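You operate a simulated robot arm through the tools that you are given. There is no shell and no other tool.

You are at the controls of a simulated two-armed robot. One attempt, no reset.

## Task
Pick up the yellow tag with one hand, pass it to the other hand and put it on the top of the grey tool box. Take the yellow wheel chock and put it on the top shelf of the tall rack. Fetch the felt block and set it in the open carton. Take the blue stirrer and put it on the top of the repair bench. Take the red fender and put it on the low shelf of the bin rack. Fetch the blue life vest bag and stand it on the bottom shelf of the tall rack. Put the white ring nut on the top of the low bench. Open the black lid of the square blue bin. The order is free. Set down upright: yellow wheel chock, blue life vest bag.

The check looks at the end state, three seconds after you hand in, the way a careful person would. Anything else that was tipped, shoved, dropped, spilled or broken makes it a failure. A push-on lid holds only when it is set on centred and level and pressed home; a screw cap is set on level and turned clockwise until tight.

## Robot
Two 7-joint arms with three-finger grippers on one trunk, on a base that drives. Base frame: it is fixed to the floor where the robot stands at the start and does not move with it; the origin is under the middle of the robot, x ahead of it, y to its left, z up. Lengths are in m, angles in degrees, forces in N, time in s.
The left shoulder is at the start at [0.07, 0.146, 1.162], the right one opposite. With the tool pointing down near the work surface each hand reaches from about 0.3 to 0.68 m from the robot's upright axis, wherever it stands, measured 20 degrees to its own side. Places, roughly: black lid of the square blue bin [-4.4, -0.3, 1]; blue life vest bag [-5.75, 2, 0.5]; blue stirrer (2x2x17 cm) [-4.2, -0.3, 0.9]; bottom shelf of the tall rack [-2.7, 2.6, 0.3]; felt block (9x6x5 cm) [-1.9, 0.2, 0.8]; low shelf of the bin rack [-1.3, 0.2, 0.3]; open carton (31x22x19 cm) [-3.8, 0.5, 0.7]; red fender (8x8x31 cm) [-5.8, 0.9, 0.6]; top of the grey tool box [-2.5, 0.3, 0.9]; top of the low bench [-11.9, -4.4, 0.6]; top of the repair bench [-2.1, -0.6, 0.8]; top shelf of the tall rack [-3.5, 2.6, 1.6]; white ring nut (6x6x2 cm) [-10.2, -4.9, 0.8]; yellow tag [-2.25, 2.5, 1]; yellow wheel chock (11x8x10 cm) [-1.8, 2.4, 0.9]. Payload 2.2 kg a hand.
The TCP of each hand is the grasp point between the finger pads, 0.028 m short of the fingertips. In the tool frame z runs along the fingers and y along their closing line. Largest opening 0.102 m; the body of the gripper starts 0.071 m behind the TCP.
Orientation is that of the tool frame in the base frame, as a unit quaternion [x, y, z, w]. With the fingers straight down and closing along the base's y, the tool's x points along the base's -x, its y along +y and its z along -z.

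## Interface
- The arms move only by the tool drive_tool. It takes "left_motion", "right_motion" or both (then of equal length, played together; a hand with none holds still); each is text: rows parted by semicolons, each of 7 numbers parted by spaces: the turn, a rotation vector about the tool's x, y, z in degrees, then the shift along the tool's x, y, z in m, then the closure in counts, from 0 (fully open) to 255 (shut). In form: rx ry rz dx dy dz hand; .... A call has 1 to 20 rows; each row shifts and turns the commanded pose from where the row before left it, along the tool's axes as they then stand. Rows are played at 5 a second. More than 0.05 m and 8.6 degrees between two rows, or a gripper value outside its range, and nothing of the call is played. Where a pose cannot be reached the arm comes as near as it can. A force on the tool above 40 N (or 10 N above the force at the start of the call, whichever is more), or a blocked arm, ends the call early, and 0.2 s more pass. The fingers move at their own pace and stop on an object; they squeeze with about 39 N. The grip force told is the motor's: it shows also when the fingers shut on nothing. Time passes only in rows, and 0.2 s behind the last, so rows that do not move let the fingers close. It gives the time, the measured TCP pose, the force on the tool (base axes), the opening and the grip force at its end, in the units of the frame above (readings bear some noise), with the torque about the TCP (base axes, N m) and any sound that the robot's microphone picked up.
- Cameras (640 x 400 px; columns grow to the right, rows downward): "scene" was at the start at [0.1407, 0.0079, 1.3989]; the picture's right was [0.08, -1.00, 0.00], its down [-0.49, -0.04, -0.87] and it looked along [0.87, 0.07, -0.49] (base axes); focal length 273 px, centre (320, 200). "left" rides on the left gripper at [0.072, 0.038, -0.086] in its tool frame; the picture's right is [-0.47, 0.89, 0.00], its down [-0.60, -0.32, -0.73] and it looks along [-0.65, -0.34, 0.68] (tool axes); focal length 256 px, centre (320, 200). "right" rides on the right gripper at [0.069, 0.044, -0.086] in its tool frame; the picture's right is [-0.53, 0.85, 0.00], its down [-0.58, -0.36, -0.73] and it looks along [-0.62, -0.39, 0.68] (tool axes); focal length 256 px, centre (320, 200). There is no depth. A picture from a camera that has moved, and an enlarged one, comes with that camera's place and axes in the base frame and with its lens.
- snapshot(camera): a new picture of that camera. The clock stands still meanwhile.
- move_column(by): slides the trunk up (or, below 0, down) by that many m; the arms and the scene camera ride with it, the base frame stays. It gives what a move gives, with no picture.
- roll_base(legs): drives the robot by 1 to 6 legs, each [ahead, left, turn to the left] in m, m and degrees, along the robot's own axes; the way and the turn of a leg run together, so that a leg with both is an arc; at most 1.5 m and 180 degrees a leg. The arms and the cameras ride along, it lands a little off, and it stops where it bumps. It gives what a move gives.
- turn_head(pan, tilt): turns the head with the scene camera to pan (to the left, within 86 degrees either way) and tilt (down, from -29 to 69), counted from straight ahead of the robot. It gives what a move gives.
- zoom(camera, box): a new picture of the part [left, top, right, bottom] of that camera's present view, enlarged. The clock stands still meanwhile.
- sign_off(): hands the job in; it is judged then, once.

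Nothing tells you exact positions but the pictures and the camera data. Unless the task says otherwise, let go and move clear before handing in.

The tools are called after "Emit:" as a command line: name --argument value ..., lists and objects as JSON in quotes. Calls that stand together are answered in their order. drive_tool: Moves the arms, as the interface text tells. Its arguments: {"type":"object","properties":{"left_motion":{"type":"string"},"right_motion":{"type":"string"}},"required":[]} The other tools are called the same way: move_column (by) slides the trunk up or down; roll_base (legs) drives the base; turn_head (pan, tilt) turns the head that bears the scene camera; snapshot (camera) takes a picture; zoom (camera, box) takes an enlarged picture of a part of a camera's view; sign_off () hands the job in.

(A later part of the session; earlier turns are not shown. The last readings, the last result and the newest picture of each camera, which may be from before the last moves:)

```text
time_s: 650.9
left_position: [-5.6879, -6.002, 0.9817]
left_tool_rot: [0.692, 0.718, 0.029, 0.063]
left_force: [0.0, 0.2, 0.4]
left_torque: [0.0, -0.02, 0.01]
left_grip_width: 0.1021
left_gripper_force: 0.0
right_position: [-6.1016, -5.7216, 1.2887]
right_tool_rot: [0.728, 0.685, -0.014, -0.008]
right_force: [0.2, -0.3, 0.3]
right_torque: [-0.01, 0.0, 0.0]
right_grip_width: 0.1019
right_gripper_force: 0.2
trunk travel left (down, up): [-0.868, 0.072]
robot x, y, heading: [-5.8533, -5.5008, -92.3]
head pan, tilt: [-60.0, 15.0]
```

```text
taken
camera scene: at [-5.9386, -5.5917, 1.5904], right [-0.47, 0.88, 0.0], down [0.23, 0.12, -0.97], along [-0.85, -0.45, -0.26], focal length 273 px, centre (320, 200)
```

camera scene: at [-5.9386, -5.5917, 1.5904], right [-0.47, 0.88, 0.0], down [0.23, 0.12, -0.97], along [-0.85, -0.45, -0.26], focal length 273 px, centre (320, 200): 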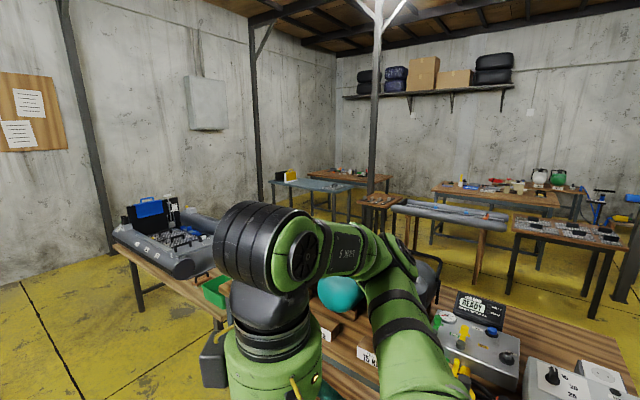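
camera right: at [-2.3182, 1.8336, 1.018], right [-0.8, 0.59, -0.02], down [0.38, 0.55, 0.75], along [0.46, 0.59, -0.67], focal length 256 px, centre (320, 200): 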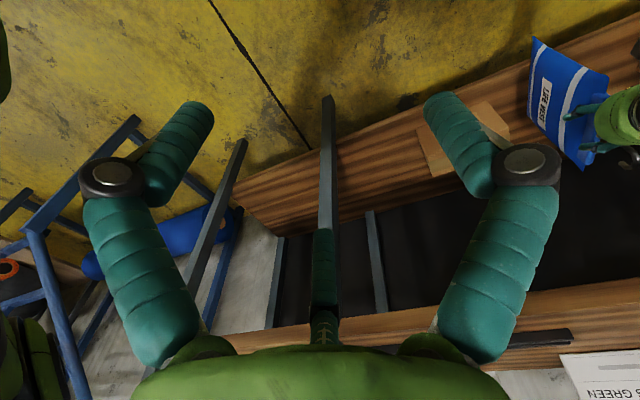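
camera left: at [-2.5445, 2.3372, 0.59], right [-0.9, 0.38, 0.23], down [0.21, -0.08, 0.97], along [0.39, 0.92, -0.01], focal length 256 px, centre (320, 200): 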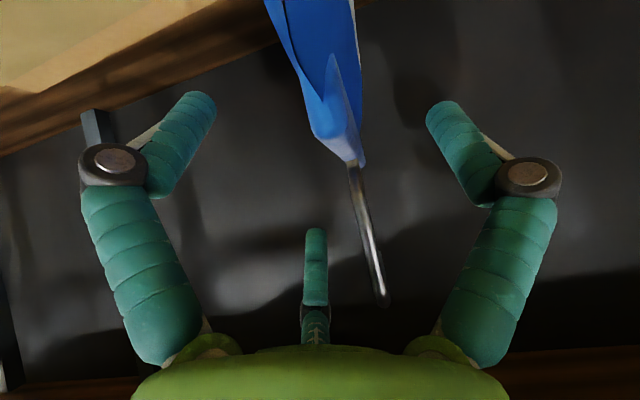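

Emit:
roll_base --legs '[[1.45, 0, 2], [1.45, 0, 0], [0.5, 0, 0], [0, 0, -90], [1.4, 0, 0]]'

Emit:
turn_head --pan 0 --tilt 15

Emit:
snapshot --camera "scene"

Emit:
turn_head --pan -50 --tilt 15

Emit:
snapshot --camera "scene"

```text
time_s: 678.3
left_position: [-7.6872, -9.2277, 0.9818]
left_tool_rot: [0.996, 0.058, -0.022, 0.066]
left_force: [-1.0, -0.7, 0.9]
left_torque: [-0.02, 0.02, 0.0]
left_grip_width: 0.1019
left_gripper_force: 0.1
right_position: [-7.4418, -8.7921, 1.2883]
right_tool_rot: [1.0, 0.012, -0.005, -0.015]
right_force: [0.0, -0.5, 0.3]
right_torque: [0.02, -0.01, -0.04]
right_grip_width: 0.1017
right_gripper_force: 0.1
trunk travel left (down, up): [-0.868, 0.072]
robot x, y, heading: [-7.2024, -9.0242, -177.4]
head pan, tilt: [-60.0, 15.0]
```

```text
time_s: 679.6
left_position: [-7.6875, -9.2276, 0.9824]
left_tool_rot: [0.996, 0.059, -0.021, 0.065]
left_force: [0.0, 0.7, -0.4]
left_torque: [-0.01, 0.04, 0.01]
left_grip_width: 0.1019
left_gripper_force: 0.0
right_position: [-7.4431, -8.7937, 1.2881]
right_tool_rot: [1.0, 0.012, -0.005, -0.015]
right_force: [0.3, -0.2, -0.6]
right_torque: [0.01, -0.01, -0.02]
right_grip_width: 0.1019
right_gripper_force: 0.1
trunk travel left (down, up): [-0.868, 0.072]
robot x, y, heading: [-7.2, -9.0207, -177.6]
head pan, tilt: [0.0, 15.0]
```

```text
taken
camera scene: at [-7.3424, -9.0269, 1.5905], right [-0.04, 1.0, 0.0], down [0.26, 0.01, -0.97], along [-0.96, -0.04, -0.26], focal length 273 px, centre (320, 200)
```

scene: 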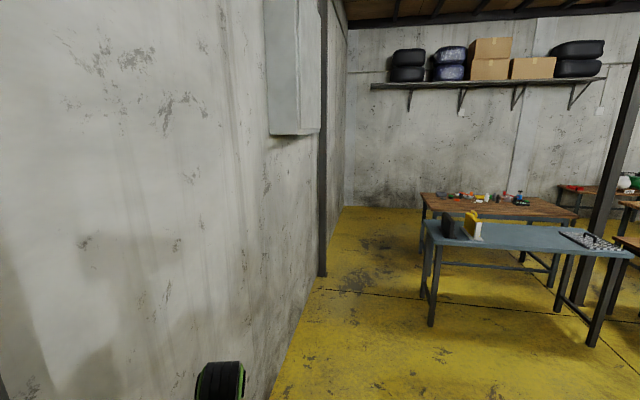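

```text
time_s: 680.8
left_position: [-7.6874, -9.229, 0.982]
left_tool_rot: [0.996, 0.058, -0.021, 0.066]
left_force: [0.1, 0.5, 0.0]
left_torque: [0.03, 0.0, 0.02]
left_grip_width: 0.1019
left_gripper_force: 0.0
right_position: [-7.4417, -8.7944, 1.2889]
right_tool_rot: [1.0, 0.012, -0.004, -0.016]
right_force: [-0.2, -0.9, 0.1]
right_torque: [0.01, -0.02, 0.01]
right_grip_width: 0.1021
right_gripper_force: 0.0
trunk travel left (down, up): [-0.868, 0.072]
robot x, y, heading: [-7.1998, -9.0202, -177.2]
head pan, tilt: [-50.0, 15.0]
```

```text
taken
camera scene: at [-7.3122, -8.9542, 1.5905], right [0.74, 0.68, 0.0], down [0.18, -0.19, -0.97], along [-0.65, 0.71, -0.26], focal length 273 px, centre (320, 200)
```

scene: 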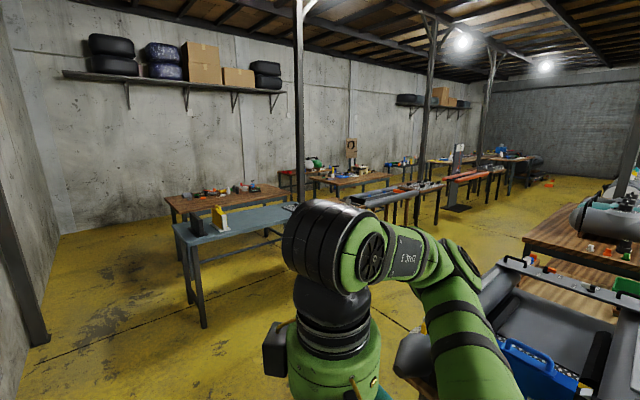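

Emit:
roll_base --legs '[[0.9, -0.45, 0], [0, 0, -92], [1.4, 0, 0]]'

Emit:
turn_head --pan 30 --tilt 20

Emit:
snapshot --camera "scene"

```text
time_s: 696.4
left_position: [-8.2163, -6.6783, 0.9832]
left_tool_rot: [0.714, -0.697, -0.063, 0.029]
left_force: [-0.3, 0.0, -0.3]
left_torque: [0.02, 0.05, 0.04]
left_grip_width: 0.102
left_gripper_force: 0.1
right_position: [-7.8063, -6.9623, 1.2889]
right_tool_rot: [-0.681, 0.732, -0.009, 0.013]
right_force: [0.5, 0.1, -0.4]
right_torque: [0.0, 0.0, -0.03]
right_grip_width: 0.1017
right_gripper_force: 0.0
trunk travel left (down, up): [-0.868, 0.072]
robot x, y, heading: [-8.055, -7.1839, 87.3]
head pan, tilt: [-50.0, 15.0]
```

```text
time_s: 698.0
left_position: [-8.2171, -6.6782, 0.9827]
left_tool_rot: [0.714, -0.697, -0.061, 0.03]
left_force: [0.4, -1.1, 0.2]
left_torque: [0.02, 0.0, 0.01]
left_grip_width: 0.1019
left_gripper_force: 0.0
right_position: [-7.8078, -6.962, 1.2883]
right_tool_rot: [-0.682, 0.731, -0.008, 0.014]
right_force: [-0.6, 0.4, 0.2]
right_torque: [0.01, -0.01, 0.03]
right_grip_width: 0.1019
right_gripper_force: 0.1
trunk travel left (down, up): [-0.868, 0.072]
robot x, y, heading: [-8.0581, -7.1851, 87.4]
head pan, tilt: [30.0, 20.0]
```

```text
taken
camera scene: at [-8.0967, -7.049, 1.5823], right [0.89, 0.46, 0.0], down [0.16, -0.3, -0.94], along [-0.43, 0.84, -0.34], focal length 273 px, centre (320, 200)
```

scene: 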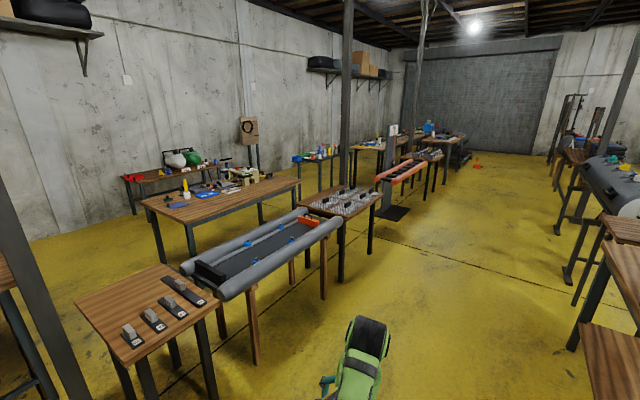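

Emit:
zoom --camera "scene" --box '[110, 140, 310, 240]'

```text
3.20 times, centred on (210, 190) of scene
camera zoom: at [-8.0967, -7.049, 1.5823], right [0.89, 0.46, 0.0], down [0.16, -0.3, -0.94], along [-0.43, 0.84, -0.34], focal length 874 px, centre (672, 232)
```

zoom: 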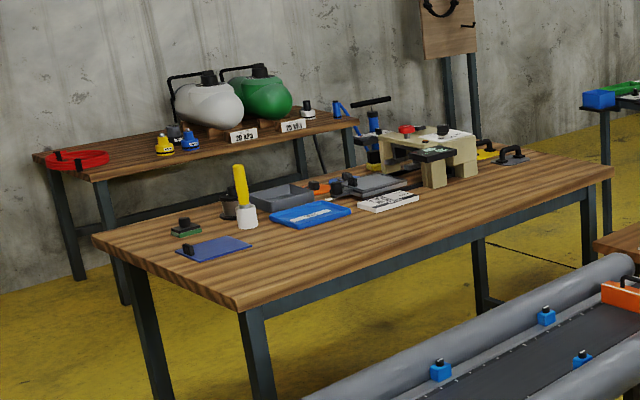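

The tables stand close; the nut's table seems reachable from the north. I continue north along the lane and look west from there.

Emit:
roll_base --legs '[[1.4, -0.1, 0], [1.4, 0, 0]]'

Emit:
turn_head --pan 70 --tilt 20

Emit:
snapshot --camera "scene"

Emit:
turn_head --pan 20 --tilt 20

Emit:
snapshot --camera "scene"

```text
time_s: 711.5
left_position: [-7.8725, -3.8864, 0.9834]
left_tool_rot: [-0.699, 0.712, 0.063, -0.028]
left_force: [-0.1, 0.0, -0.1]
left_torque: [-0.04, -0.02, 0.01]
left_grip_width: 0.1018
left_gripper_force: 0.0
right_position: [-7.4758, -4.1886, 1.2885]
right_tool_rot: [-0.666, 0.746, -0.009, 0.014]
right_force: [0.5, -0.2, -0.3]
right_torque: [0.03, 0.02, -0.01]
right_grip_width: 0.1017
right_gripper_force: 0.1
trunk travel left (down, up): [-0.868, 0.072]
robot x, y, heading: [-7.7353, -4.401, 84.5]
head pan, tilt: [30.0, 20.0]
```

```text
time_s: 712.6
left_position: [-7.873, -3.8868, 0.9831]
left_tool_rot: [-0.699, 0.712, 0.063, -0.027]
left_force: [-0.3, -0.1, -0.4]
left_torque: [0.01, -0.03, -0.05]
left_grip_width: 0.102
left_gripper_force: 0.1
right_position: [-7.4752, -4.1898, 1.2887]
right_tool_rot: [-0.666, 0.746, -0.008, 0.015]
right_force: [-0.2, 0.8, 0.0]
right_torque: [-0.03, 0.03, -0.01]
right_grip_width: 0.102
right_gripper_force: 0.1
trunk travel left (down, up): [-0.868, 0.072]
robot x, y, heading: [-7.7325, -4.4017, 84.6]
head pan, tilt: [70.0, 20.0]
```

```text
taken
camera scene: at [-7.8132, -4.3084, 1.5823], right [0.43, 0.9, 0.0], down [0.31, -0.15, -0.94], along [-0.85, 0.4, -0.34], focal length 273 px, centre (320, 200)
```

scene: 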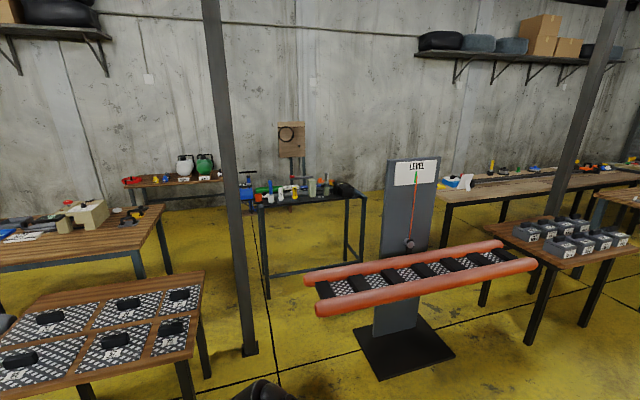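

```text
time_s: 713.8
left_position: [-7.8721, -3.8879, 0.9818]
left_tool_rot: [-0.699, 0.712, 0.063, -0.027]
left_force: [-0.3, 0.4, -1.0]
left_torque: [0.04, 0.02, 0.03]
left_grip_width: 0.1018
left_gripper_force: 0.0
right_position: [-7.4742, -4.1885, 1.2888]
right_tool_rot: [-0.666, 0.746, -0.009, 0.013]
right_force: [0.5, 0.0, 0.7]
right_torque: [0.01, -0.02, 0.01]
right_grip_width: 0.1017
right_gripper_force: 0.1
trunk travel left (down, up): [-0.868, 0.072]
robot x, y, heading: [-7.7348, -4.4008, 84.7]
head pan, tilt: [20.0, 20.0]
```

```text
taken
camera scene: at [-7.7529, -4.2581, 1.5823], right [0.97, 0.26, 0.0], down [0.09, -0.33, -0.94], along [-0.24, 0.91, -0.34], focal length 273 px, centre (320, 200)
```

scene: 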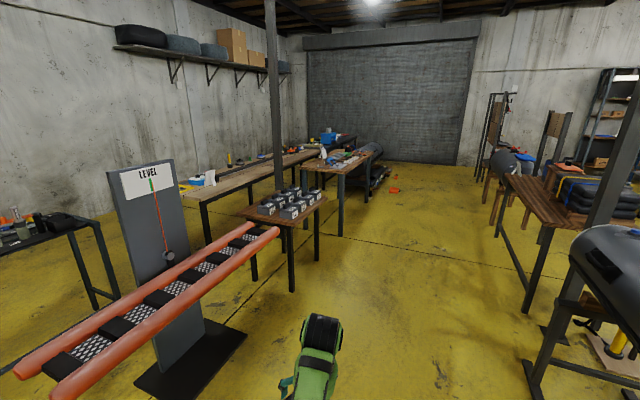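

Emit:
turn_head --pan 85 --tilt 20

Emit:
snapshot --camera "scene"

Emit:
zoom --camera "scene" --box '[60, 170, 300, 270]'

```text
time_s: 715.2
left_position: [-7.8731, -3.8877, 0.9825]
left_tool_rot: [-0.699, 0.711, 0.063, -0.028]
left_force: [-0.5, -0.2, -0.1]
left_torque: [0.01, 0.02, -0.05]
left_grip_width: 0.1021
left_gripper_force: 0.0
right_position: [-7.4766, -4.1884, 1.2891]
right_tool_rot: [-0.666, 0.746, -0.008, 0.014]
right_force: [0.6, -0.4, -0.4]
right_torque: [-0.04, -0.08, 0.02]
right_grip_width: 0.1019
right_gripper_force: 0.0
trunk travel left (down, up): [-0.868, 0.072]
robot x, y, heading: [-7.7355, -4.3982, 84.7]
head pan, tilt: [85.0, 20.0]
```

```text
taken
camera scene: at [-7.8207, -4.3314, 1.5823], right [0.18, 0.98, 0.0], down [0.34, -0.06, -0.94], along [-0.92, 0.17, -0.34], focal length 273 px, centre (320, 200)
```

scene: 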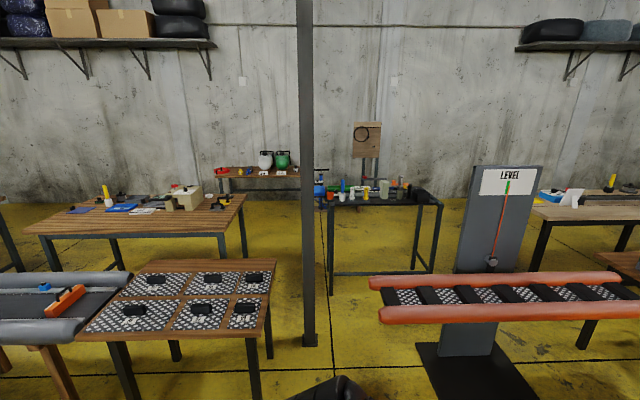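

```text
2.67 times, centred on (180, 220) of scene
camera zoom: at [-7.8207, -4.3314, 1.5823], right [0.18, 0.98, 0.0], down [0.34, -0.06, -0.94], along [-0.92, 0.17, -0.34], focal length 729 px, centre (693, 147)
```

zoom: 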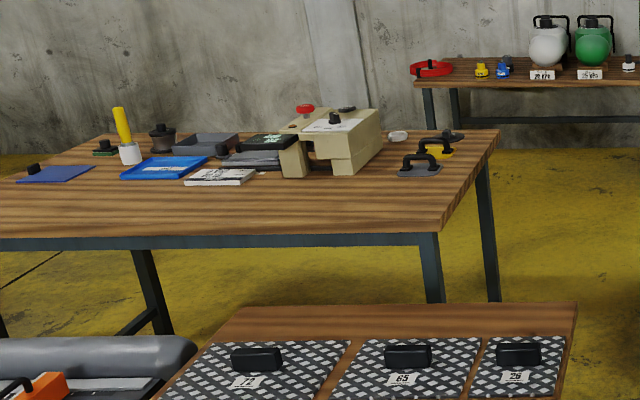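

The white ring nut is visible at about (-10.21,-4.875,0.8). The gaps up here are too narrow, but along the south wall there's a lane to the west side between that table and the low bench. I back down the lane, turn west and drive along the wall.

Emit:
roll_base --legs '[[-1.4, 0, 0], [-1.4, 0, 0], [-1.35, 0, 0], [0, 0, 86]]'

Emit:
turn_head --pan 0 --tilt 25

Emit:
snapshot --camera "scene"

```text
time_s: 738.6
left_position: [-8.5514, -8.632, 0.981]
left_tool_rot: [0.998, -0.005, -0.026, 0.064]
left_force: [-1.0, -0.6, 0.1]
left_torque: [-0.02, -0.01, 0.01]
left_grip_width: 0.102
left_gripper_force: 0.0
right_position: [-8.2543, -8.2313, 1.2888]
right_tool_rot: [0.999, -0.052, -0.004, -0.016]
right_force: [0.1, 0.9, 0.0]
right_torque: [0.04, -0.02, -0.01]
right_grip_width: 0.1021
right_gripper_force: 0.0
trunk travel left (down, up): [-0.868, 0.072]
robot x, y, heading: [-8.0442, -8.4868, 175.2]
head pan, tilt: [85.0, 20.0]
```

```text
time_s: 740.2
left_position: [-8.551, -8.6323, 0.9827]
left_tool_rot: [0.998, -0.003, -0.024, 0.065]
left_force: [-0.3, 0.2, 0.3]
left_torque: [-0.02, -0.03, -0.01]
left_grip_width: 0.1018
left_gripper_force: 0.2
right_position: [-8.2539, -8.2317, 1.2894]
right_tool_rot: [0.999, -0.052, -0.004, -0.016]
right_force: [1.2, 0.0, 0.4]
right_torque: [-0.02, 0.0, -0.02]
right_grip_width: 0.1018
right_gripper_force: 0.0
trunk travel left (down, up): [-0.868, 0.072]
robot x, y, heading: [-8.0421, -8.488, 174.9]
head pan, tilt: [0.0, 25.0]
```

```text
taken
camera scene: at [-8.183, -8.4756, 1.5742], right [0.08, 1.0, 0.0], down [0.42, -0.03, -0.91], along [-0.9, 0.07, -0.42], focal length 273 px, centre (320, 200)
```

scene: 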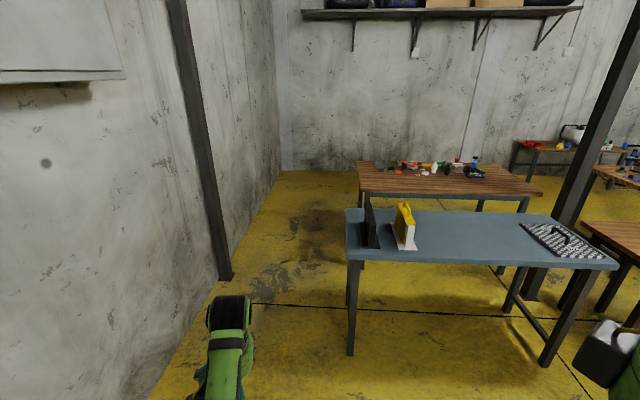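

Emit:
roll_base --legs '[[0, 0.38, -6.9], [0.7, 0, 0]]'

Emit:
snapshot --camera "scene"

Emit:
turn_head --pan 60 --tilt 25

Emit:
snapshot --camera "scene"

Emit:
turn_head --pan -60 --tilt 35

Emit:
snapshot --camera "scene"

```text
time_s: 746.0
left_position: [-9.2924, -8.821, 0.9824]
left_tool_rot: [0.996, -0.06, -0.029, 0.062]
left_force: [-0.2, 0.7, 0.1]
left_torque: [-0.03, 0.07, 0.01]
left_grip_width: 0.102
left_gripper_force: 0.0
right_position: [-8.9529, -8.4559, 1.2889]
right_tool_rot: [0.994, -0.106, -0.003, -0.016]
right_force: [-0.3, 0.4, -0.7]
right_torque: [0.03, -0.01, 0.01]
right_grip_width: 0.1021
right_gripper_force: 0.1
trunk travel left (down, up): [-0.868, 0.072]
robot x, y, heading: [-8.7723, -8.736, 169.4]
head pan, tilt: [0.0, 25.0]
```

```text
taken
camera scene: at [-8.9086, -8.7073, 1.5744], right [0.19, 0.98, 0.0], down [0.41, -0.08, -0.91], along [-0.89, 0.17, -0.42], focal length 273 px, centre (320, 200)
```

scene: 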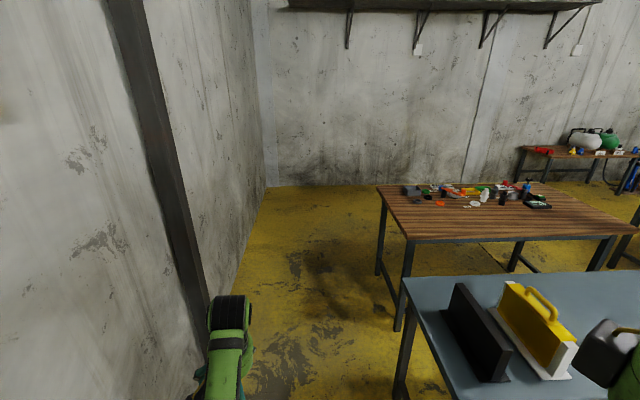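

```text
time_s: 747.3
left_position: [-9.2933, -8.8228, 0.9828]
left_tool_rot: [0.996, -0.059, -0.029, 0.062]
left_force: [0.7, -0.2, -0.1]
left_torque: [0.0, 0.01, -0.03]
left_grip_width: 0.1017
left_gripper_force: 0.0
right_position: [-8.9526, -8.4567, 1.2885]
right_tool_rot: [0.994, -0.106, -0.003, -0.017]
right_force: [0.8, 0.4, -0.1]
right_torque: [0.02, -0.02, 0.0]
right_grip_width: 0.1018
right_gripper_force: 0.1
trunk travel left (down, up): [-0.868, 0.072]
robot x, y, heading: [-8.7721, -8.7319, 169.1]
head pan, tilt: [60.0, 25.0]
```

```text
taken
camera scene: at [-8.8801, -8.794, 1.5742], right [-0.75, 0.66, 0.0], down [0.28, 0.32, -0.91], along [-0.59, -0.68, -0.42], focal length 273 px, centre (320, 200)
```

scene: 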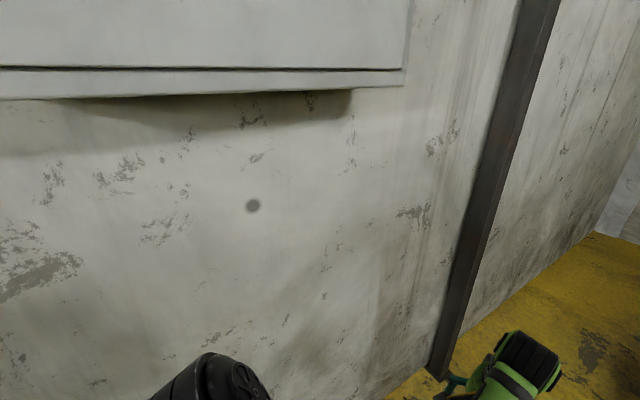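

```text
time_s: 749.3
left_position: [-9.2929, -8.8227, 0.9821]
left_tool_rot: [0.996, -0.059, -0.028, 0.063]
left_force: [-0.5, 0.6, 0.2]
left_torque: [-0.01, 0.02, -0.01]
left_grip_width: 0.1019
left_gripper_force: 0.2
right_position: [-8.9531, -8.4571, 1.288]
right_tool_rot: [0.994, -0.106, -0.002, -0.016]
right_force: [-0.1, -0.3, 0.2]
right_torque: [0.01, -0.01, 0.0]
right_grip_width: 0.1022
right_gripper_force: 0.1
trunk travel left (down, up): [-0.868, 0.072]
robot x, y, heading: [-8.7709, -8.736, 168.7]
head pan, tilt: [-60.0, 35.0]
```

```text
taken
camera scene: at [-8.8483, -8.6413, 1.5585], right [0.95, 0.33, 0.0], down [0.19, -0.54, -0.82], along [-0.27, 0.77, -0.57], focal length 273 px, centre (320, 200)
```

scene: 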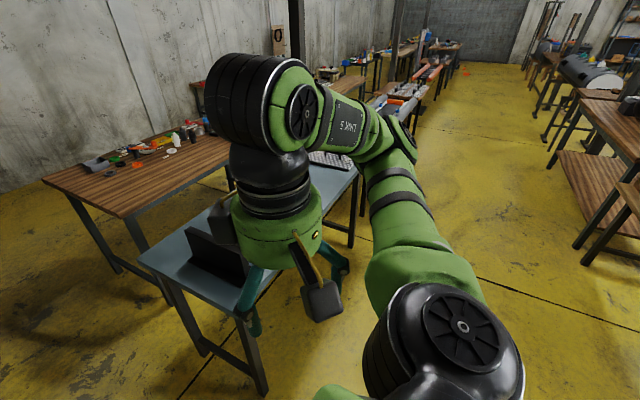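

Emit:
roll_base --legs '[[0.6, 0.02, 0]]'

Emit:
roll_base --legs '[[0.7, 0, 0]]'

Emit:
turn_head --pan -30 --tilt 25

Emit:
snapshot --camera "scene"

```text
time_s: 752.7
left_position: [-9.8877, -8.7244, 0.9833]
left_tool_rot: [0.996, -0.06, -0.03, 0.063]
left_force: [-0.5, 0.4, 0.1]
left_torque: [0.02, 0.0, -0.01]
left_grip_width: 0.1019
left_gripper_force: 0.1
right_position: [-9.5462, -8.3603, 1.2889]
right_tool_rot: [0.994, -0.107, -0.003, -0.016]
right_force: [0.5, -0.4, 0.2]
right_torque: [0.0, 0.06, 0.0]
right_grip_width: 0.1019
right_gripper_force: 0.1
trunk travel left (down, up): [-0.868, 0.072]
robot x, y, heading: [-9.3636, -8.6425, 168.8]
head pan, tilt: [-60.0, 35.0]
```

```text
time_s: 756.5
left_position: [-10.5633, -8.6164, 0.9833]
left_tool_rot: [0.997, -0.046, -0.028, 0.063]
left_force: [-0.7, 0.4, 0.3]
left_torque: [-0.01, 0.0, 0.03]
left_grip_width: 0.102
left_gripper_force: 0.1
right_position: [-10.2324, -8.2419, 1.2887]
right_tool_rot: [0.995, -0.094, -0.004, -0.017]
right_force: [0.2, 0.0, -0.4]
right_torque: [0.01, 0.01, -0.01]
right_grip_width: 0.1018
right_gripper_force: 0.1
trunk travel left (down, up): [-0.868, 0.072]
robot x, y, heading: [-10.0439, -8.5159, 170.4]
head pan, tilt: [-60.0, 35.0]
```

```text
time_s: 757.5
left_position: [-10.5648, -8.6151, 0.9828]
left_tool_rot: [0.997, -0.046, -0.028, 0.064]
left_force: [-0.2, 0.1, 0.5]
left_torque: [0.01, 0.0, 0.01]
left_grip_width: 0.1021
left_gripper_force: 0.0
right_position: [-10.2339, -8.2417, 1.2881]
right_tool_rot: [0.995, -0.094, -0.003, -0.016]
right_force: [-0.4, 0.3, 1.3]
right_torque: [-0.02, -0.02, 0.01]
right_grip_width: 0.1023
right_gripper_force: 0.0
trunk travel left (down, up): [-0.868, 0.072]
robot x, y, heading: [-10.0421, -8.5186, 170.3]
head pan, tilt: [-30.0, 25.0]
```

```text
taken
camera scene: at [-10.1641, -8.4471, 1.5742], right [0.64, 0.77, 0.0], down [0.33, -0.27, -0.91], along [-0.7, 0.58, -0.42], focal length 273 px, centre (320, 200)
```

scene: 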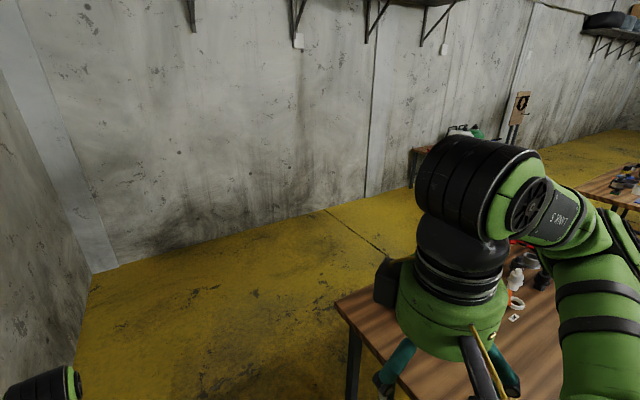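

Emit:
roll_base --legs '[[1.4, 0, 0], [0, 0, -84]]'

Emit:
turn_head --pan 0 --tilt 25

Emit:
snapshot --camera "scene"

```text
time_s: 768.0
left_position: [-11.5734, -7.7766, 0.9819]
left_tool_rot: [0.709, -0.702, -0.063, 0.028]
left_force: [-0.2, -0.1, 0.0]
left_torque: [0.02, 0.02, 0.01]
left_grip_width: 0.1022
left_gripper_force: 0.0
right_position: [-11.1678, -8.068, 1.2892]
right_tool_rot: [-0.677, 0.736, -0.009, 0.014]
right_force: [-0.5, -0.3, 0.0]
right_torque: [-0.04, -0.02, 0.0]
right_grip_width: 0.1023
right_gripper_force: 0.1
trunk travel left (down, up): [-0.868, 0.072]
robot x, y, heading: [-11.4176, -8.2861, 86.4]
head pan, tilt: [-30.0, 25.0]
```

```text
time_s: 769.0
left_position: [-11.5738, -7.7771, 0.9818]
left_tool_rot: [0.709, -0.702, -0.064, 0.029]
left_force: [-0.8, 0.0, 0.7]
left_torque: [0.01, -0.02, 0.0]
left_grip_width: 0.1019
left_gripper_force: 0.1
right_position: [-11.1673, -8.0677, 1.288]
right_tool_rot: [-0.676, 0.737, -0.008, 0.014]
right_force: [0.6, 0.3, 0.4]
right_torque: [0.01, 0.01, 0.04]
right_grip_width: 0.1021
right_gripper_force: 0.0
trunk travel left (down, up): [-0.868, 0.072]
robot x, y, heading: [-11.4174, -8.2793, 86.2]
head pan, tilt: [0.0, 25.0]
```

```text
taken
camera scene: at [-11.4104, -8.1418, 1.5742], right [1.0, -0.07, 0.0], down [-0.03, -0.42, -0.91], along [0.06, 0.9, -0.42], focal length 273 px, centre (320, 200)
```

scene: 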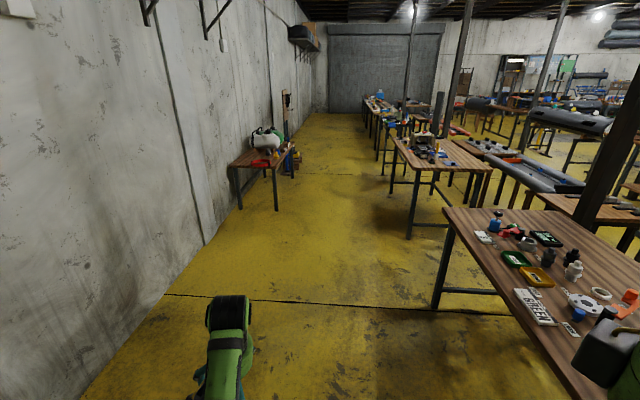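

The lane here is wide: the low bench (with two tanks) on the left, the nut's table on the right. I drive up between them and turn east to the nut.

Emit:
roll_base --legs '[[1.4, -0.12, 0], [1.4, -0.12, 0]]'

Emit:
turn_head --pan -50 --tilt 30

Emit:
snapshot --camera "scene"

Emit:
turn_head --pan 40 --tilt 30

Emit:
snapshot --camera "scene"

```text
time_s: 782.8
left_position: [-11.2908, -4.9574, 0.9819]
left_tool_rot: [0.729, -0.681, -0.062, 0.03]
left_force: [-0.3, 0.1, -0.9]
left_torque: [0.01, 0.01, 0.02]
left_grip_width: 0.1019
left_gripper_force: 0.0
right_position: [-10.8682, -5.2228, 1.2879]
right_tool_rot: [-0.698, 0.716, -0.007, 0.014]
right_force: [-0.5, -0.4, -0.7]
right_torque: [0.0, -0.01, -0.04]
right_grip_width: 0.1022
right_gripper_force: 0.0
trunk travel left (down, up): [-0.868, 0.072]
robot x, y, heading: [-11.1102, -5.4525, 90.0]
head pan, tilt: [0.0, 25.0]
```

```text
time_s: 783.9
left_position: [-11.2901, -4.9571, 0.983]
left_tool_rot: [0.729, -0.681, -0.062, 0.03]
left_force: [-0.5, -0.3, 0.3]
left_torque: [0.01, 0.03, 0.02]
left_grip_width: 0.1019
left_gripper_force: 0.0
right_position: [-10.8693, -5.2226, 1.289]
right_tool_rot: [-0.698, 0.716, -0.008, 0.013]
right_force: [-0.1, -0.2, -0.2]
right_torque: [0.01, -0.02, 0.01]
right_grip_width: 0.102
right_gripper_force: 0.0
trunk travel left (down, up): [-0.868, 0.072]
robot x, y, heading: [-11.11, -5.4549, 89.8]
head pan, tilt: [-50.0, 30.0]
```

```text
taken
camera scene: at [-11.038, -5.3456, 1.5663], right [0.64, -0.77, 0.0], down [-0.38, -0.32, -0.87], along [0.67, 0.55, -0.5], focal length 273 px, centre (320, 200)
```

scene: 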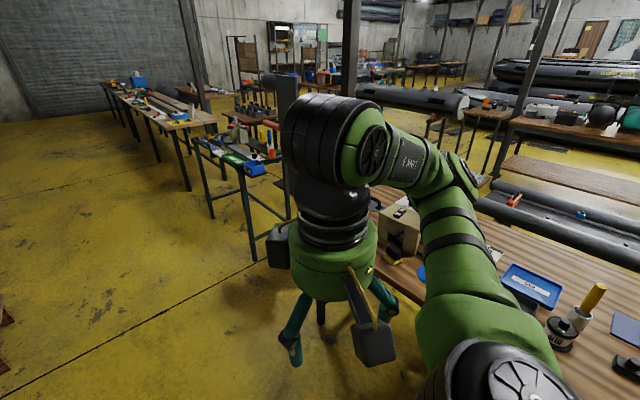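

```text
time_s: 785.6
left_position: [-11.2904, -4.9564, 0.9814]
left_tool_rot: [0.729, -0.681, -0.062, 0.031]
left_force: [0.7, -0.6, 0.0]
left_torque: [-0.04, -0.01, 0.02]
left_grip_width: 0.102
left_gripper_force: 0.1
right_position: [-10.8689, -5.2227, 1.2879]
right_tool_rot: [-0.698, 0.716, -0.007, 0.014]
right_force: [0.1, 0.4, 0.3]
right_torque: [0.01, -0.02, 0.02]
right_grip_width: 0.1018
right_gripper_force: 0.0
trunk travel left (down, up): [-0.868, 0.072]
robot x, y, heading: [-11.109, -5.4526, 90.0]
head pan, tilt: [40.0, 30.0]
```

```text
taken
camera scene: at [-11.1652, -5.3338, 1.5663], right [0.77, 0.64, 0.0], down [0.32, -0.38, -0.87], along [-0.55, 0.67, -0.5], focal length 273 px, centre (320, 200)
```

scene: 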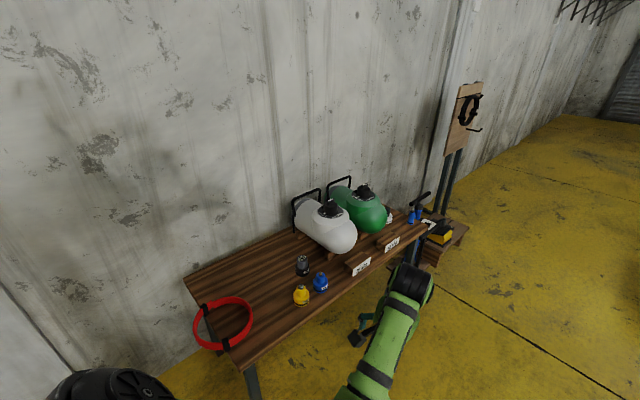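

Emit:
roll_base --legs '[[0.53, -0.16, 0], [0, 0, -96]]'

Emit:
turn_head --pan 0 --tilt 45

Emit:
snapshot --camera "scene"

Emit:
snapshot --camera "left"

```text
time_s: 792.8
left_position: [-10.4365, -4.7976, 0.9815]
left_tool_rot: [0.011, 0.998, 0.065, 0.025]
left_force: [0.6, -0.1, 0.3]
left_torque: [0.02, -0.02, -0.01]
left_grip_width: 0.1018
left_gripper_force: 0.0
right_position: [-10.7406, -5.194, 1.2889]
right_tool_rot: [0.058, 0.998, -0.015, 0.005]
right_force: [-0.5, -0.6, 0.2]
right_torque: [-0.01, 0.02, 0.0]
right_grip_width: 0.1023
right_gripper_force: 0.0
trunk travel left (down, up): [-0.868, 0.072]
robot x, y, heading: [-10.9513, -4.9393, -5.5]
head pan, tilt: [40.0, 30.0]
```

```text
time_s: 793.8
left_position: [-10.438, -4.7972, 0.9817]
left_tool_rot: [0.01, 0.998, 0.065, 0.025]
left_force: [-0.1, 0.5, 0.0]
left_torque: [-0.01, 0.01, -0.02]
left_grip_width: 0.102
left_gripper_force: 0.1
right_position: [-10.741, -5.1938, 1.2877]
right_tool_rot: [0.058, 0.998, -0.016, 0.004]
right_force: [-0.6, -0.1, 0.5]
right_torque: [0.02, 0.0, -0.01]
right_grip_width: 0.1019
right_gripper_force: 0.0
trunk travel left (down, up): [-0.868, 0.072]
robot x, y, heading: [-10.9494, -4.9362, -5.4]
head pan, tilt: [0.0, 45.0]
```

```text
taken
camera scene: at [-10.8188, -4.9466, 1.5437], right [-0.09, -1.0, 0.0], down [-0.7, 0.07, -0.71], along [0.7, -0.07, -0.71], focal length 273 px, centre (320, 200)
```

scene: 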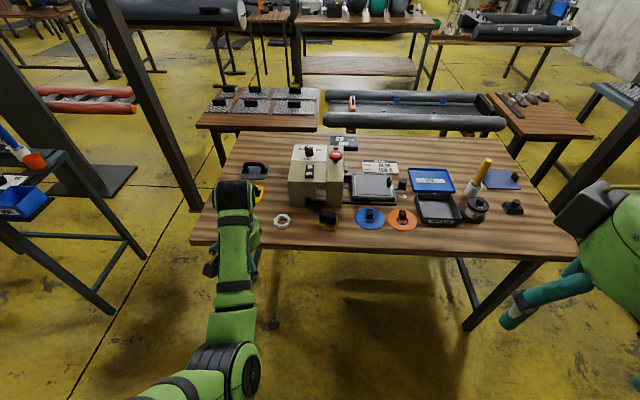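

```text
taken
camera left: at [-10.5141, -4.7701, 1.0676], right [0.48, 0.87, 0.14], down [0.56, -0.42, 0.71], along [0.68, -0.27, -0.69], focal length 256 px, centre (320, 200)
```

left: 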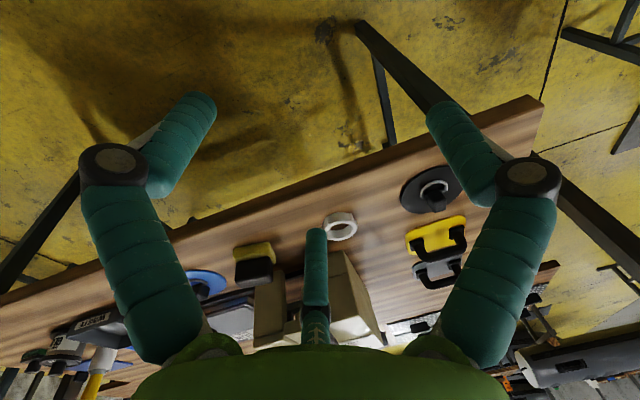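

The white ring nut lies at about (-10.182,-4.875) on the table (z 0.80), beside the beige jig. I straighten the left hand, move in and position it above.

Emit:
drive_tool --left_motion "3.8 1.25 2.1 0 0 -0.03 30; 3.8 1.25 2.1 0 0 -0.03 30; 0 0 0 0 0 0 30"

Emit:
roll_base --legs '[[0.2, 0, 0]]'

Emit:
snapshot --camera "left"

Emit:
snapshot --camera "scene"

```text
time_s: 794.8
left_position: [-10.4119, -4.759, 1.0158]
left_tool_rot: [0.027, 0.999, 0.028, 0.002]
left_force: [0.4, 0.3, -0.9]
left_torque: [-0.02, 0.01, 0.0]
left_grip_width: 0.0903
left_gripper_force: 0.0
left hand out of reach, approached as far as the arm can: row 1, 2
right_position: [-10.7406, -5.1936, 1.2896]
right_tool_rot: [0.058, 0.998, -0.016, 0.004]
right_force: [-1.0, -0.3, 0.3]
right_torque: [-0.01, -0.03, 0.02]
right_grip_width: 0.102
right_gripper_force: 0.0
trunk travel left (down, up): [-0.868, 0.072]
robot x, y, heading: [-10.9476, -4.9409, -5.3]
head pan, tilt: [0.0, 45.0]
stopped in row 3 (left hand): the arm was blocked; the commanded pose is now the measured one
```

```text
time_s: 796.5
left_position: [-10.2122, -4.7785, 1.0167]
left_tool_rot: [0.027, 0.999, 0.029, 0.003]
left_force: [-0.6, -0.5, 0.1]
left_torque: [0.01, -0.07, -0.01]
left_grip_width: 0.0901
left_gripper_force: 0.1
right_position: [-10.5429, -5.2141, 1.2891]
right_tool_rot: [0.058, 0.998, -0.016, 0.005]
right_force: [-0.4, -0.7, -0.5]
right_torque: [-0.02, -0.03, -0.02]
right_grip_width: 0.102
right_gripper_force: 0.0
trunk travel left (down, up): [-0.868, 0.072]
robot x, y, heading: [-10.7478, -4.9559, -5.6]
head pan, tilt: [0.0, 45.0]
```

```text
taken
camera left: at [-10.2837, -4.7432, 1.1029], right [0.51, 0.86, 0.05], down [0.58, -0.39, 0.71], along [0.63, -0.34, -0.7], focal length 256 px, centre (320, 200)
```

left: 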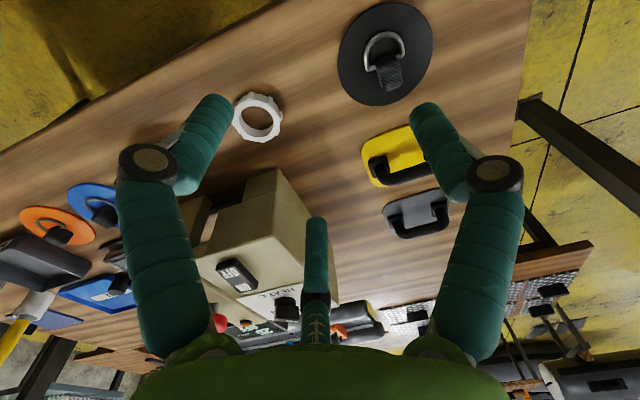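

```text
taken
camera scene: at [-10.6209, -4.9661, 1.544], right [-0.1, -1.0, 0.0], down [-0.7, 0.07, -0.71], along [0.71, -0.07, -0.71], focal length 273 px, centre (320, 200)
```

scene: 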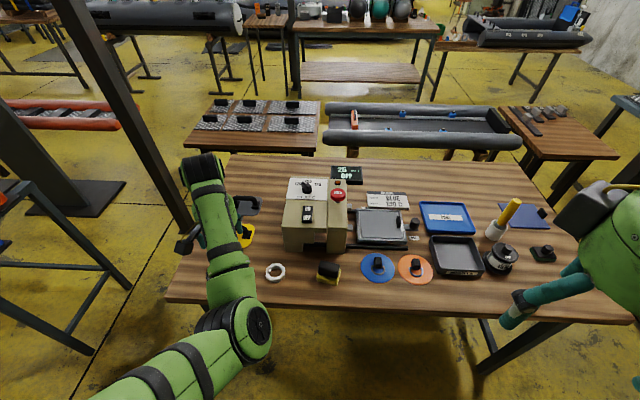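

Emit:
drive_tool --left_motion "1.6 0 0 -0.0095 -0.0244 0.01 40; 1.6 0 0 -0.0095 -0.0244 0.01 40; 0 0 0 -0.0095 -0.0244 0.02 40; 0 0 0 -0.0095 -0.0244 0.03 40; 0 0 0 0 0 0 40"

Emit:
snapshot --camera "left"

Emit:
snapshot --camera "scene"

```text
time_s: 797.6
left_position: [-10.1771, -4.87, 0.9433]
left_tool_rot: [0.023, 1.0, 0.005, 0.002]
left_force: [0.5, 0.2, 0.0]
left_torque: [0.01, 0.0, 0.0]
left_grip_width: 0.086
left_gripper_force: 0.0
right_position: [-10.5394, -5.213, 1.2887]
right_tool_rot: [0.059, 0.998, -0.016, 0.005]
right_force: [0.2, 0.2, 0.2]
right_torque: [0.0, -0.04, 0.02]
right_grip_width: 0.102
right_gripper_force: 0.0
trunk travel left (down, up): [-0.868, 0.072]
robot x, y, heading: [-10.7472, -4.9552, -5.4]
head pan, tilt: [0.0, 45.0]
```

```text
taken
camera left: at [-10.2481, -4.8296, 1.0277], right [0.5, 0.86, 0.01], down [0.59, -0.35, 0.73], along [0.63, -0.36, -0.68], focal length 256 px, centre (320, 200)
```

left: 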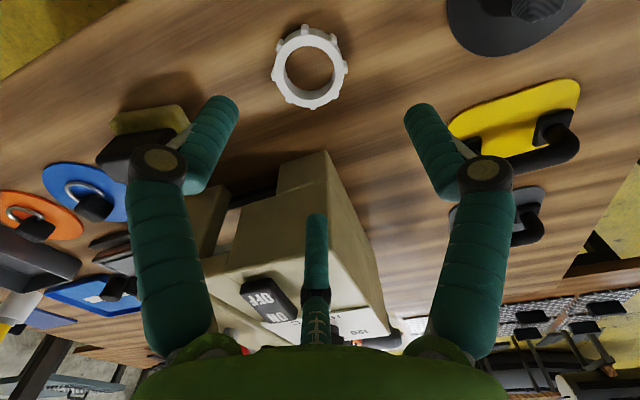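

```text
taken
camera scene: at [-10.6178, -4.9662, 1.5437], right [-0.1, -1.0, 0.0], down [-0.7, 0.07, -0.71], along [0.7, -0.07, -0.71], focal length 273 px, centre (320, 200)
```

scene: 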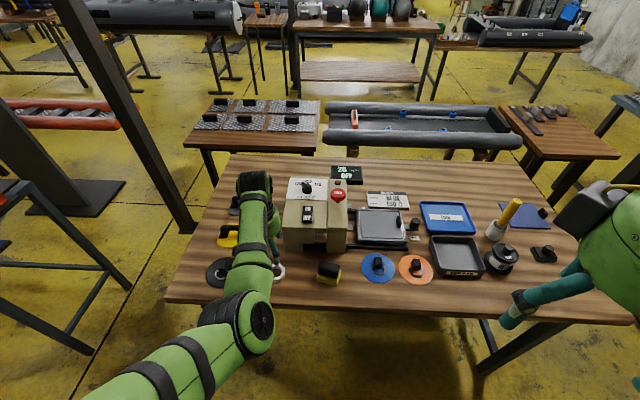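

Emit:
drive_tool --left_motion "0 0 0 0.007 -0.005 0.02 40; 0 0 0 0 0 0.03 40; 0 0 0 0 0 0 40"

Emit:
snapshot --camera "left"

```text
time_s: 798.5
left_position: [-10.1866, -4.8838, 0.8941]
left_tool_rot: [0.028, 1.0, 0.0, 0.0]
left_force: [0.2, -0.3, -0.3]
left_torque: [-0.01, 0.0, -0.04]
left_grip_width: 0.0863
left_gripper_force: 0.1
right_position: [-10.5391, -5.215, 1.2883]
right_tool_rot: [0.059, 0.998, -0.016, 0.004]
right_force: [0.1, -0.1, 0.4]
right_torque: [0.02, 0.01, 0.0]
right_grip_width: 0.1022
right_gripper_force: 0.1
trunk travel left (down, up): [-0.868, 0.072]
robot x, y, heading: [-10.7485, -4.9533, -5.4]
head pan, tilt: [0.0, 45.0]
```

```text
taken
camera left: at [-10.2569, -4.8427, 0.9787], right [0.51, 0.86, 0.0], down [0.59, -0.35, 0.73], along [0.63, -0.38, -0.68], focal length 256 px, centre (320, 200)
```

left: 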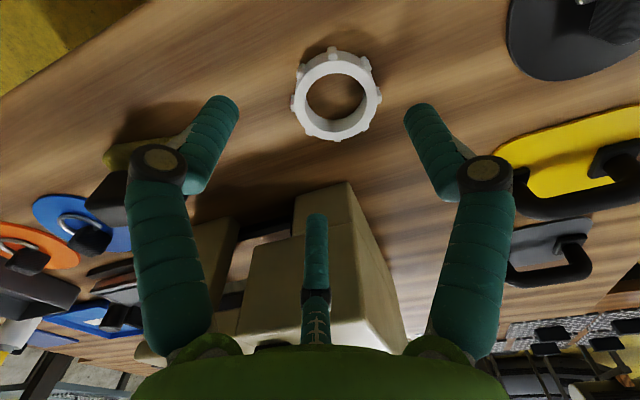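

Emit:
drive_tool --left_motion "0 0 0 -0.002 0.011 0.015 40; 0 0 0 0 0 0.02 40; 0 0 0 0 0 0 40"

Emit:
snapshot --camera "left"

```text
time_s: 799.2
left_position: [-10.1818, -4.8732, 0.8601]
left_tool_rot: [0.027, 1.0, 0.001, 0.001]
left_force: [0.8, 0.1, 0.1]
left_torque: [0.0, 0.03, 0.0]
left_grip_width: 0.0859
left_gripper_force: 0.1
right_position: [-10.5397, -5.2135, 1.2882]
right_tool_rot: [0.059, 0.998, -0.015, 0.004]
right_force: [0.7, 0.0, -0.4]
right_torque: [0.02, 0.01, -0.01]
right_grip_width: 0.1021
right_gripper_force: 0.0
trunk travel left (down, up): [-0.868, 0.072]
robot x, y, heading: [-10.7478, -4.9553, -5.4]
head pan, tilt: [0.0, 45.0]
```

```text
taken
camera left: at [-10.253, -4.8324, 0.9443], right [0.51, 0.86, 0.0], down [0.58, -0.35, 0.73], along [0.63, -0.37, -0.68], focal length 256 px, centre (320, 200)
```

left: 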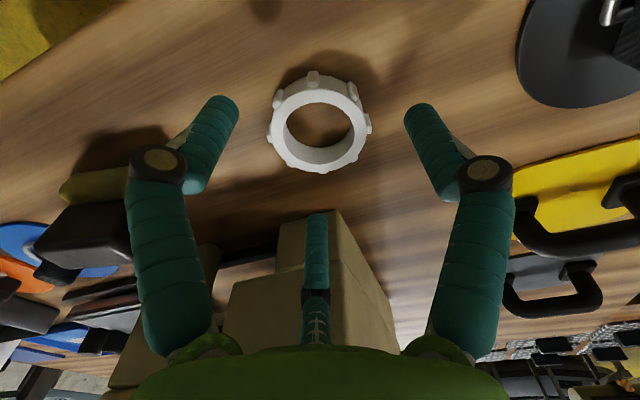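

Emit:
drive_tool --left_motion "0 0 0 0 0 0.014 40; 0 0 0 0 0 0.012 40; 0 0 0 0 0 0 40"

Emit:
drive_tool --left_motion "0 0 0 0 0 0 80; 0 0 0 0 0 0 130; 0 0 0 0 0 0 200; 0 0 0 0 0 0 255; 0 0 0 0 0 0 255"

Emit:
snapshot --camera "left"

Emit:
drive_tool --left_motion "0 0 0 0 0 -0.02 255; 0 0 0 0 0 -0.04 255; 0 0 0 0 0 -0.04 255; 0 0 0 0 0 0 255"

Emit:
snapshot --camera "left"

```text
time_s: 800.0
left_position: [-10.1813, -4.8728, 0.8316]
left_tool_rot: [0.027, 1.0, 0.0, 0.001]
left_force: [0.6, -0.7, -0.7]
left_torque: [-0.01, 0.02, 0.02]
left_grip_width: 0.086
left_gripper_force: 0.0
right_position: [-10.5392, -5.2135, 1.2892]
right_tool_rot: [0.059, 0.998, -0.016, 0.005]
right_force: [1.2, -0.2, 0.2]
right_torque: [-0.02, -0.02, -0.02]
right_grip_width: 0.102
right_gripper_force: 0.0
trunk travel left (down, up): [-0.868, 0.072]
robot x, y, heading: [-10.7438, -4.9573, -5.5]
head pan, tilt: [0.0, 45.0]
```

```text
time_s: 801.2
left_position: [-10.1805, -4.874, 0.8312]
left_tool_rot: [0.027, 1.0, 0.001, 0.001]
left_force: [0.2, 0.0, 0.9]
left_torque: [0.03, 0.01, -0.01]
left_grip_width: 0.0506
left_gripper_force: 39.3
right_position: [-10.5388, -5.2139, 1.2887]
right_tool_rot: [0.058, 0.998, -0.016, 0.004]
right_force: [0.7, 0.9, 0.6]
right_torque: [0.03, 0.01, 0.01]
right_grip_width: 0.1021
right_gripper_force: 0.1
trunk travel left (down, up): [-0.868, 0.072]
robot x, y, heading: [-10.7511, -4.9548, -5.3]
head pan, tilt: [0.0, 45.0]
```

```text
taken
camera left: at [-10.251, -4.8321, 0.9159], right [0.51, 0.86, 0.0], down [0.58, -0.35, 0.73], along [0.63, -0.37, -0.68], focal length 256 px, centre (320, 200)
```

left: 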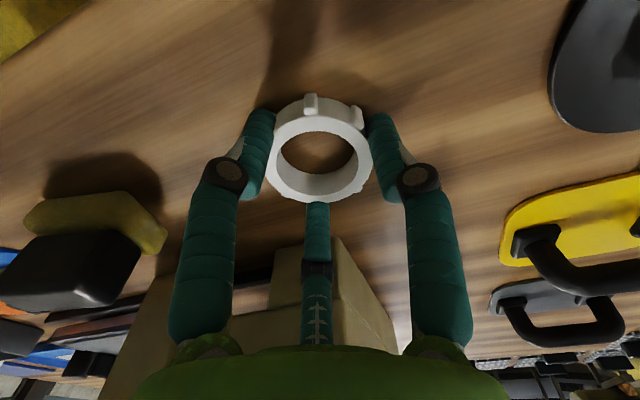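

```text
time_s: 802.2
left_position: [-10.1796, -4.8771, 0.9296]
left_tool_rot: [0.027, 1.0, 0.0, 0.001]
left_force: [-1.3, 0.5, -0.8]
left_torque: [-0.01, 0.01, 0.01]
left_grip_width: 0.0507
left_gripper_force: 38.4
right_position: [-10.5385, -5.2139, 1.2877]
right_tool_rot: [0.059, 0.998, -0.016, 0.005]
right_force: [-0.5, -0.5, -0.3]
right_torque: [0.02, 0.02, 0.01]
right_grip_width: 0.1019
right_gripper_force: 0.0
trunk travel left (down, up): [-0.868, 0.072]
robot x, y, heading: [-10.7482, -4.9526, -5.4]
head pan, tilt: [0.0, 45.0]
```

```text
taken
camera left: at [-10.2499, -4.835, 1.0148], right [0.51, 0.86, 0.0], down [0.59, -0.35, 0.73], along [0.63, -0.37, -0.68], focal length 256 px, centre (320, 200)
```

left: 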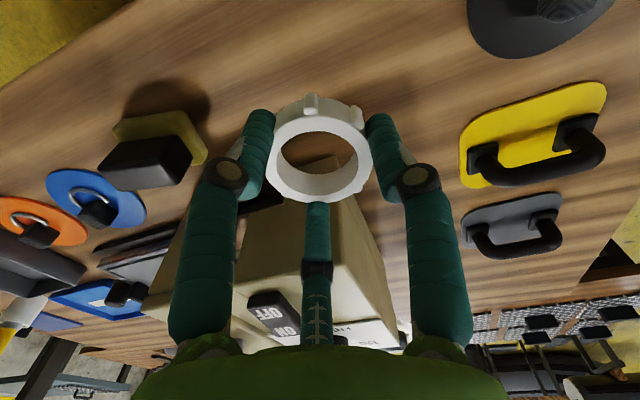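

The ring nut is held. I back off and turn round to the low bench.

Emit:
drive_tool --left_motion "0 0 0 0.02 0.01 -0.035 255; 0 0 0 0.03 0.01 -0.035 255; 0 0 0 0 0 0 255"

Emit:
roll_base --legs '[[-0.2, 0, 0], [0, 0, 180]]'

Emit:
turn_head --pan 0 --tilt 40

Emit:
snapshot --camera "scene"

Emit:
snapshot --camera "left"

```text
time_s: 803.2
left_position: [-10.2198, -4.796, 0.997]
left_tool_rot: [-0.001, 0.999, 0.045, 0.005]
left_force: [-0.1, 0.2, -0.5]
left_torque: [0.02, 0.01, 0.01]
left_grip_width: 0.0507
left_gripper_force: 38.9
left hand out of reach, approached as far as the arm can: row 2
right_position: [-10.5396, -5.2144, 1.288]
right_tool_rot: [0.059, 0.998, -0.016, 0.004]
right_force: [0.9, 0.4, 0.0]
right_torque: [0.01, -0.01, -0.01]
right_grip_width: 0.102
right_gripper_force: 0.0
trunk travel left (down, up): [-0.868, 0.072]
robot x, y, heading: [-10.75, -4.9537, -5.4]
head pan, tilt: [0.0, 45.0]
stopped in row 3 (left hand): the arm was blocked; the commanded pose is now the measured one
```

```text
time_s: 812.2
left_position: [-11.4662, -5.1086, 0.9956]
left_tool_rot: [0.999, 0.013, -0.003, 0.045]
left_force: [-0.2, -1.0, 0.6]
left_torque: [0.02, 0.02, 0.0]
left_grip_width: 0.051
left_gripper_force: 39.3
right_position: [-11.1595, -4.6818, 1.2877]
right_tool_rot: [0.999, -0.046, -0.005, -0.016]
right_force: [-0.3, -0.1, -0.9]
right_torque: [0.01, 0.0, 0.0]
right_grip_width: 0.102
right_gripper_force: 0.1
trunk travel left (down, up): [-0.868, 0.072]
robot x, y, heading: [-10.9428, -4.9343, 176.0]
head pan, tilt: [0.0, 45.0]
```

```text
time_s: 812.9
left_position: [-11.467, -5.1092, 0.9953]
left_tool_rot: [0.999, 0.014, -0.003, 0.045]
left_force: [-0.3, -0.4, 0.3]
left_torque: [-0.01, 0.01, -0.01]
left_grip_width: 0.0508
left_gripper_force: 39.2
right_position: [-11.1595, -4.6824, 1.2895]
right_tool_rot: [0.999, -0.047, -0.004, -0.016]
right_force: [-0.1, 0.0, 0.0]
right_torque: [0.0, 0.05, 0.03]
right_grip_width: 0.1021
right_gripper_force: 0.0
trunk travel left (down, up): [-0.868, 0.072]
robot x, y, heading: [-10.9485, -4.9396, 176.0]
head pan, tilt: [0.0, 40.0]
```

```text
taken
camera scene: at [-11.0781, -4.9257, 1.5509], right [0.07, 1.0, 0.0], down [0.64, -0.05, -0.77], along [-0.76, 0.05, -0.64], focal length 273 px, centre (320, 200)
```

scene: 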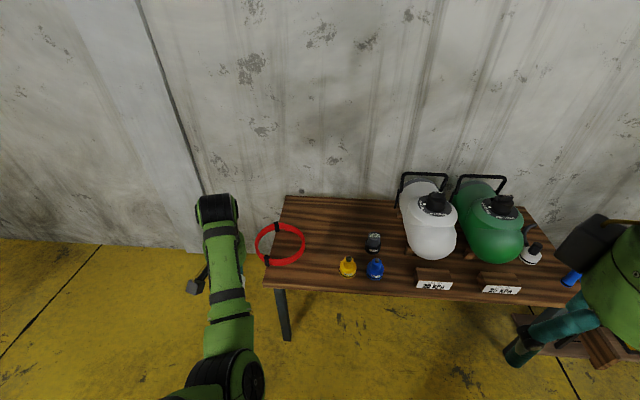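

```text
taken
camera left: at [-11.3937, -5.1378, 1.0837], right [-0.44, -0.89, 0.08], down [-0.61, 0.37, 0.7], along [-0.66, 0.26, -0.71], focal length 256 px, centre (320, 200)
```

left: 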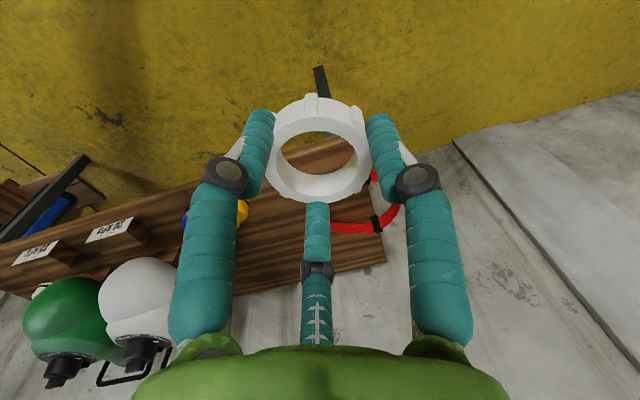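

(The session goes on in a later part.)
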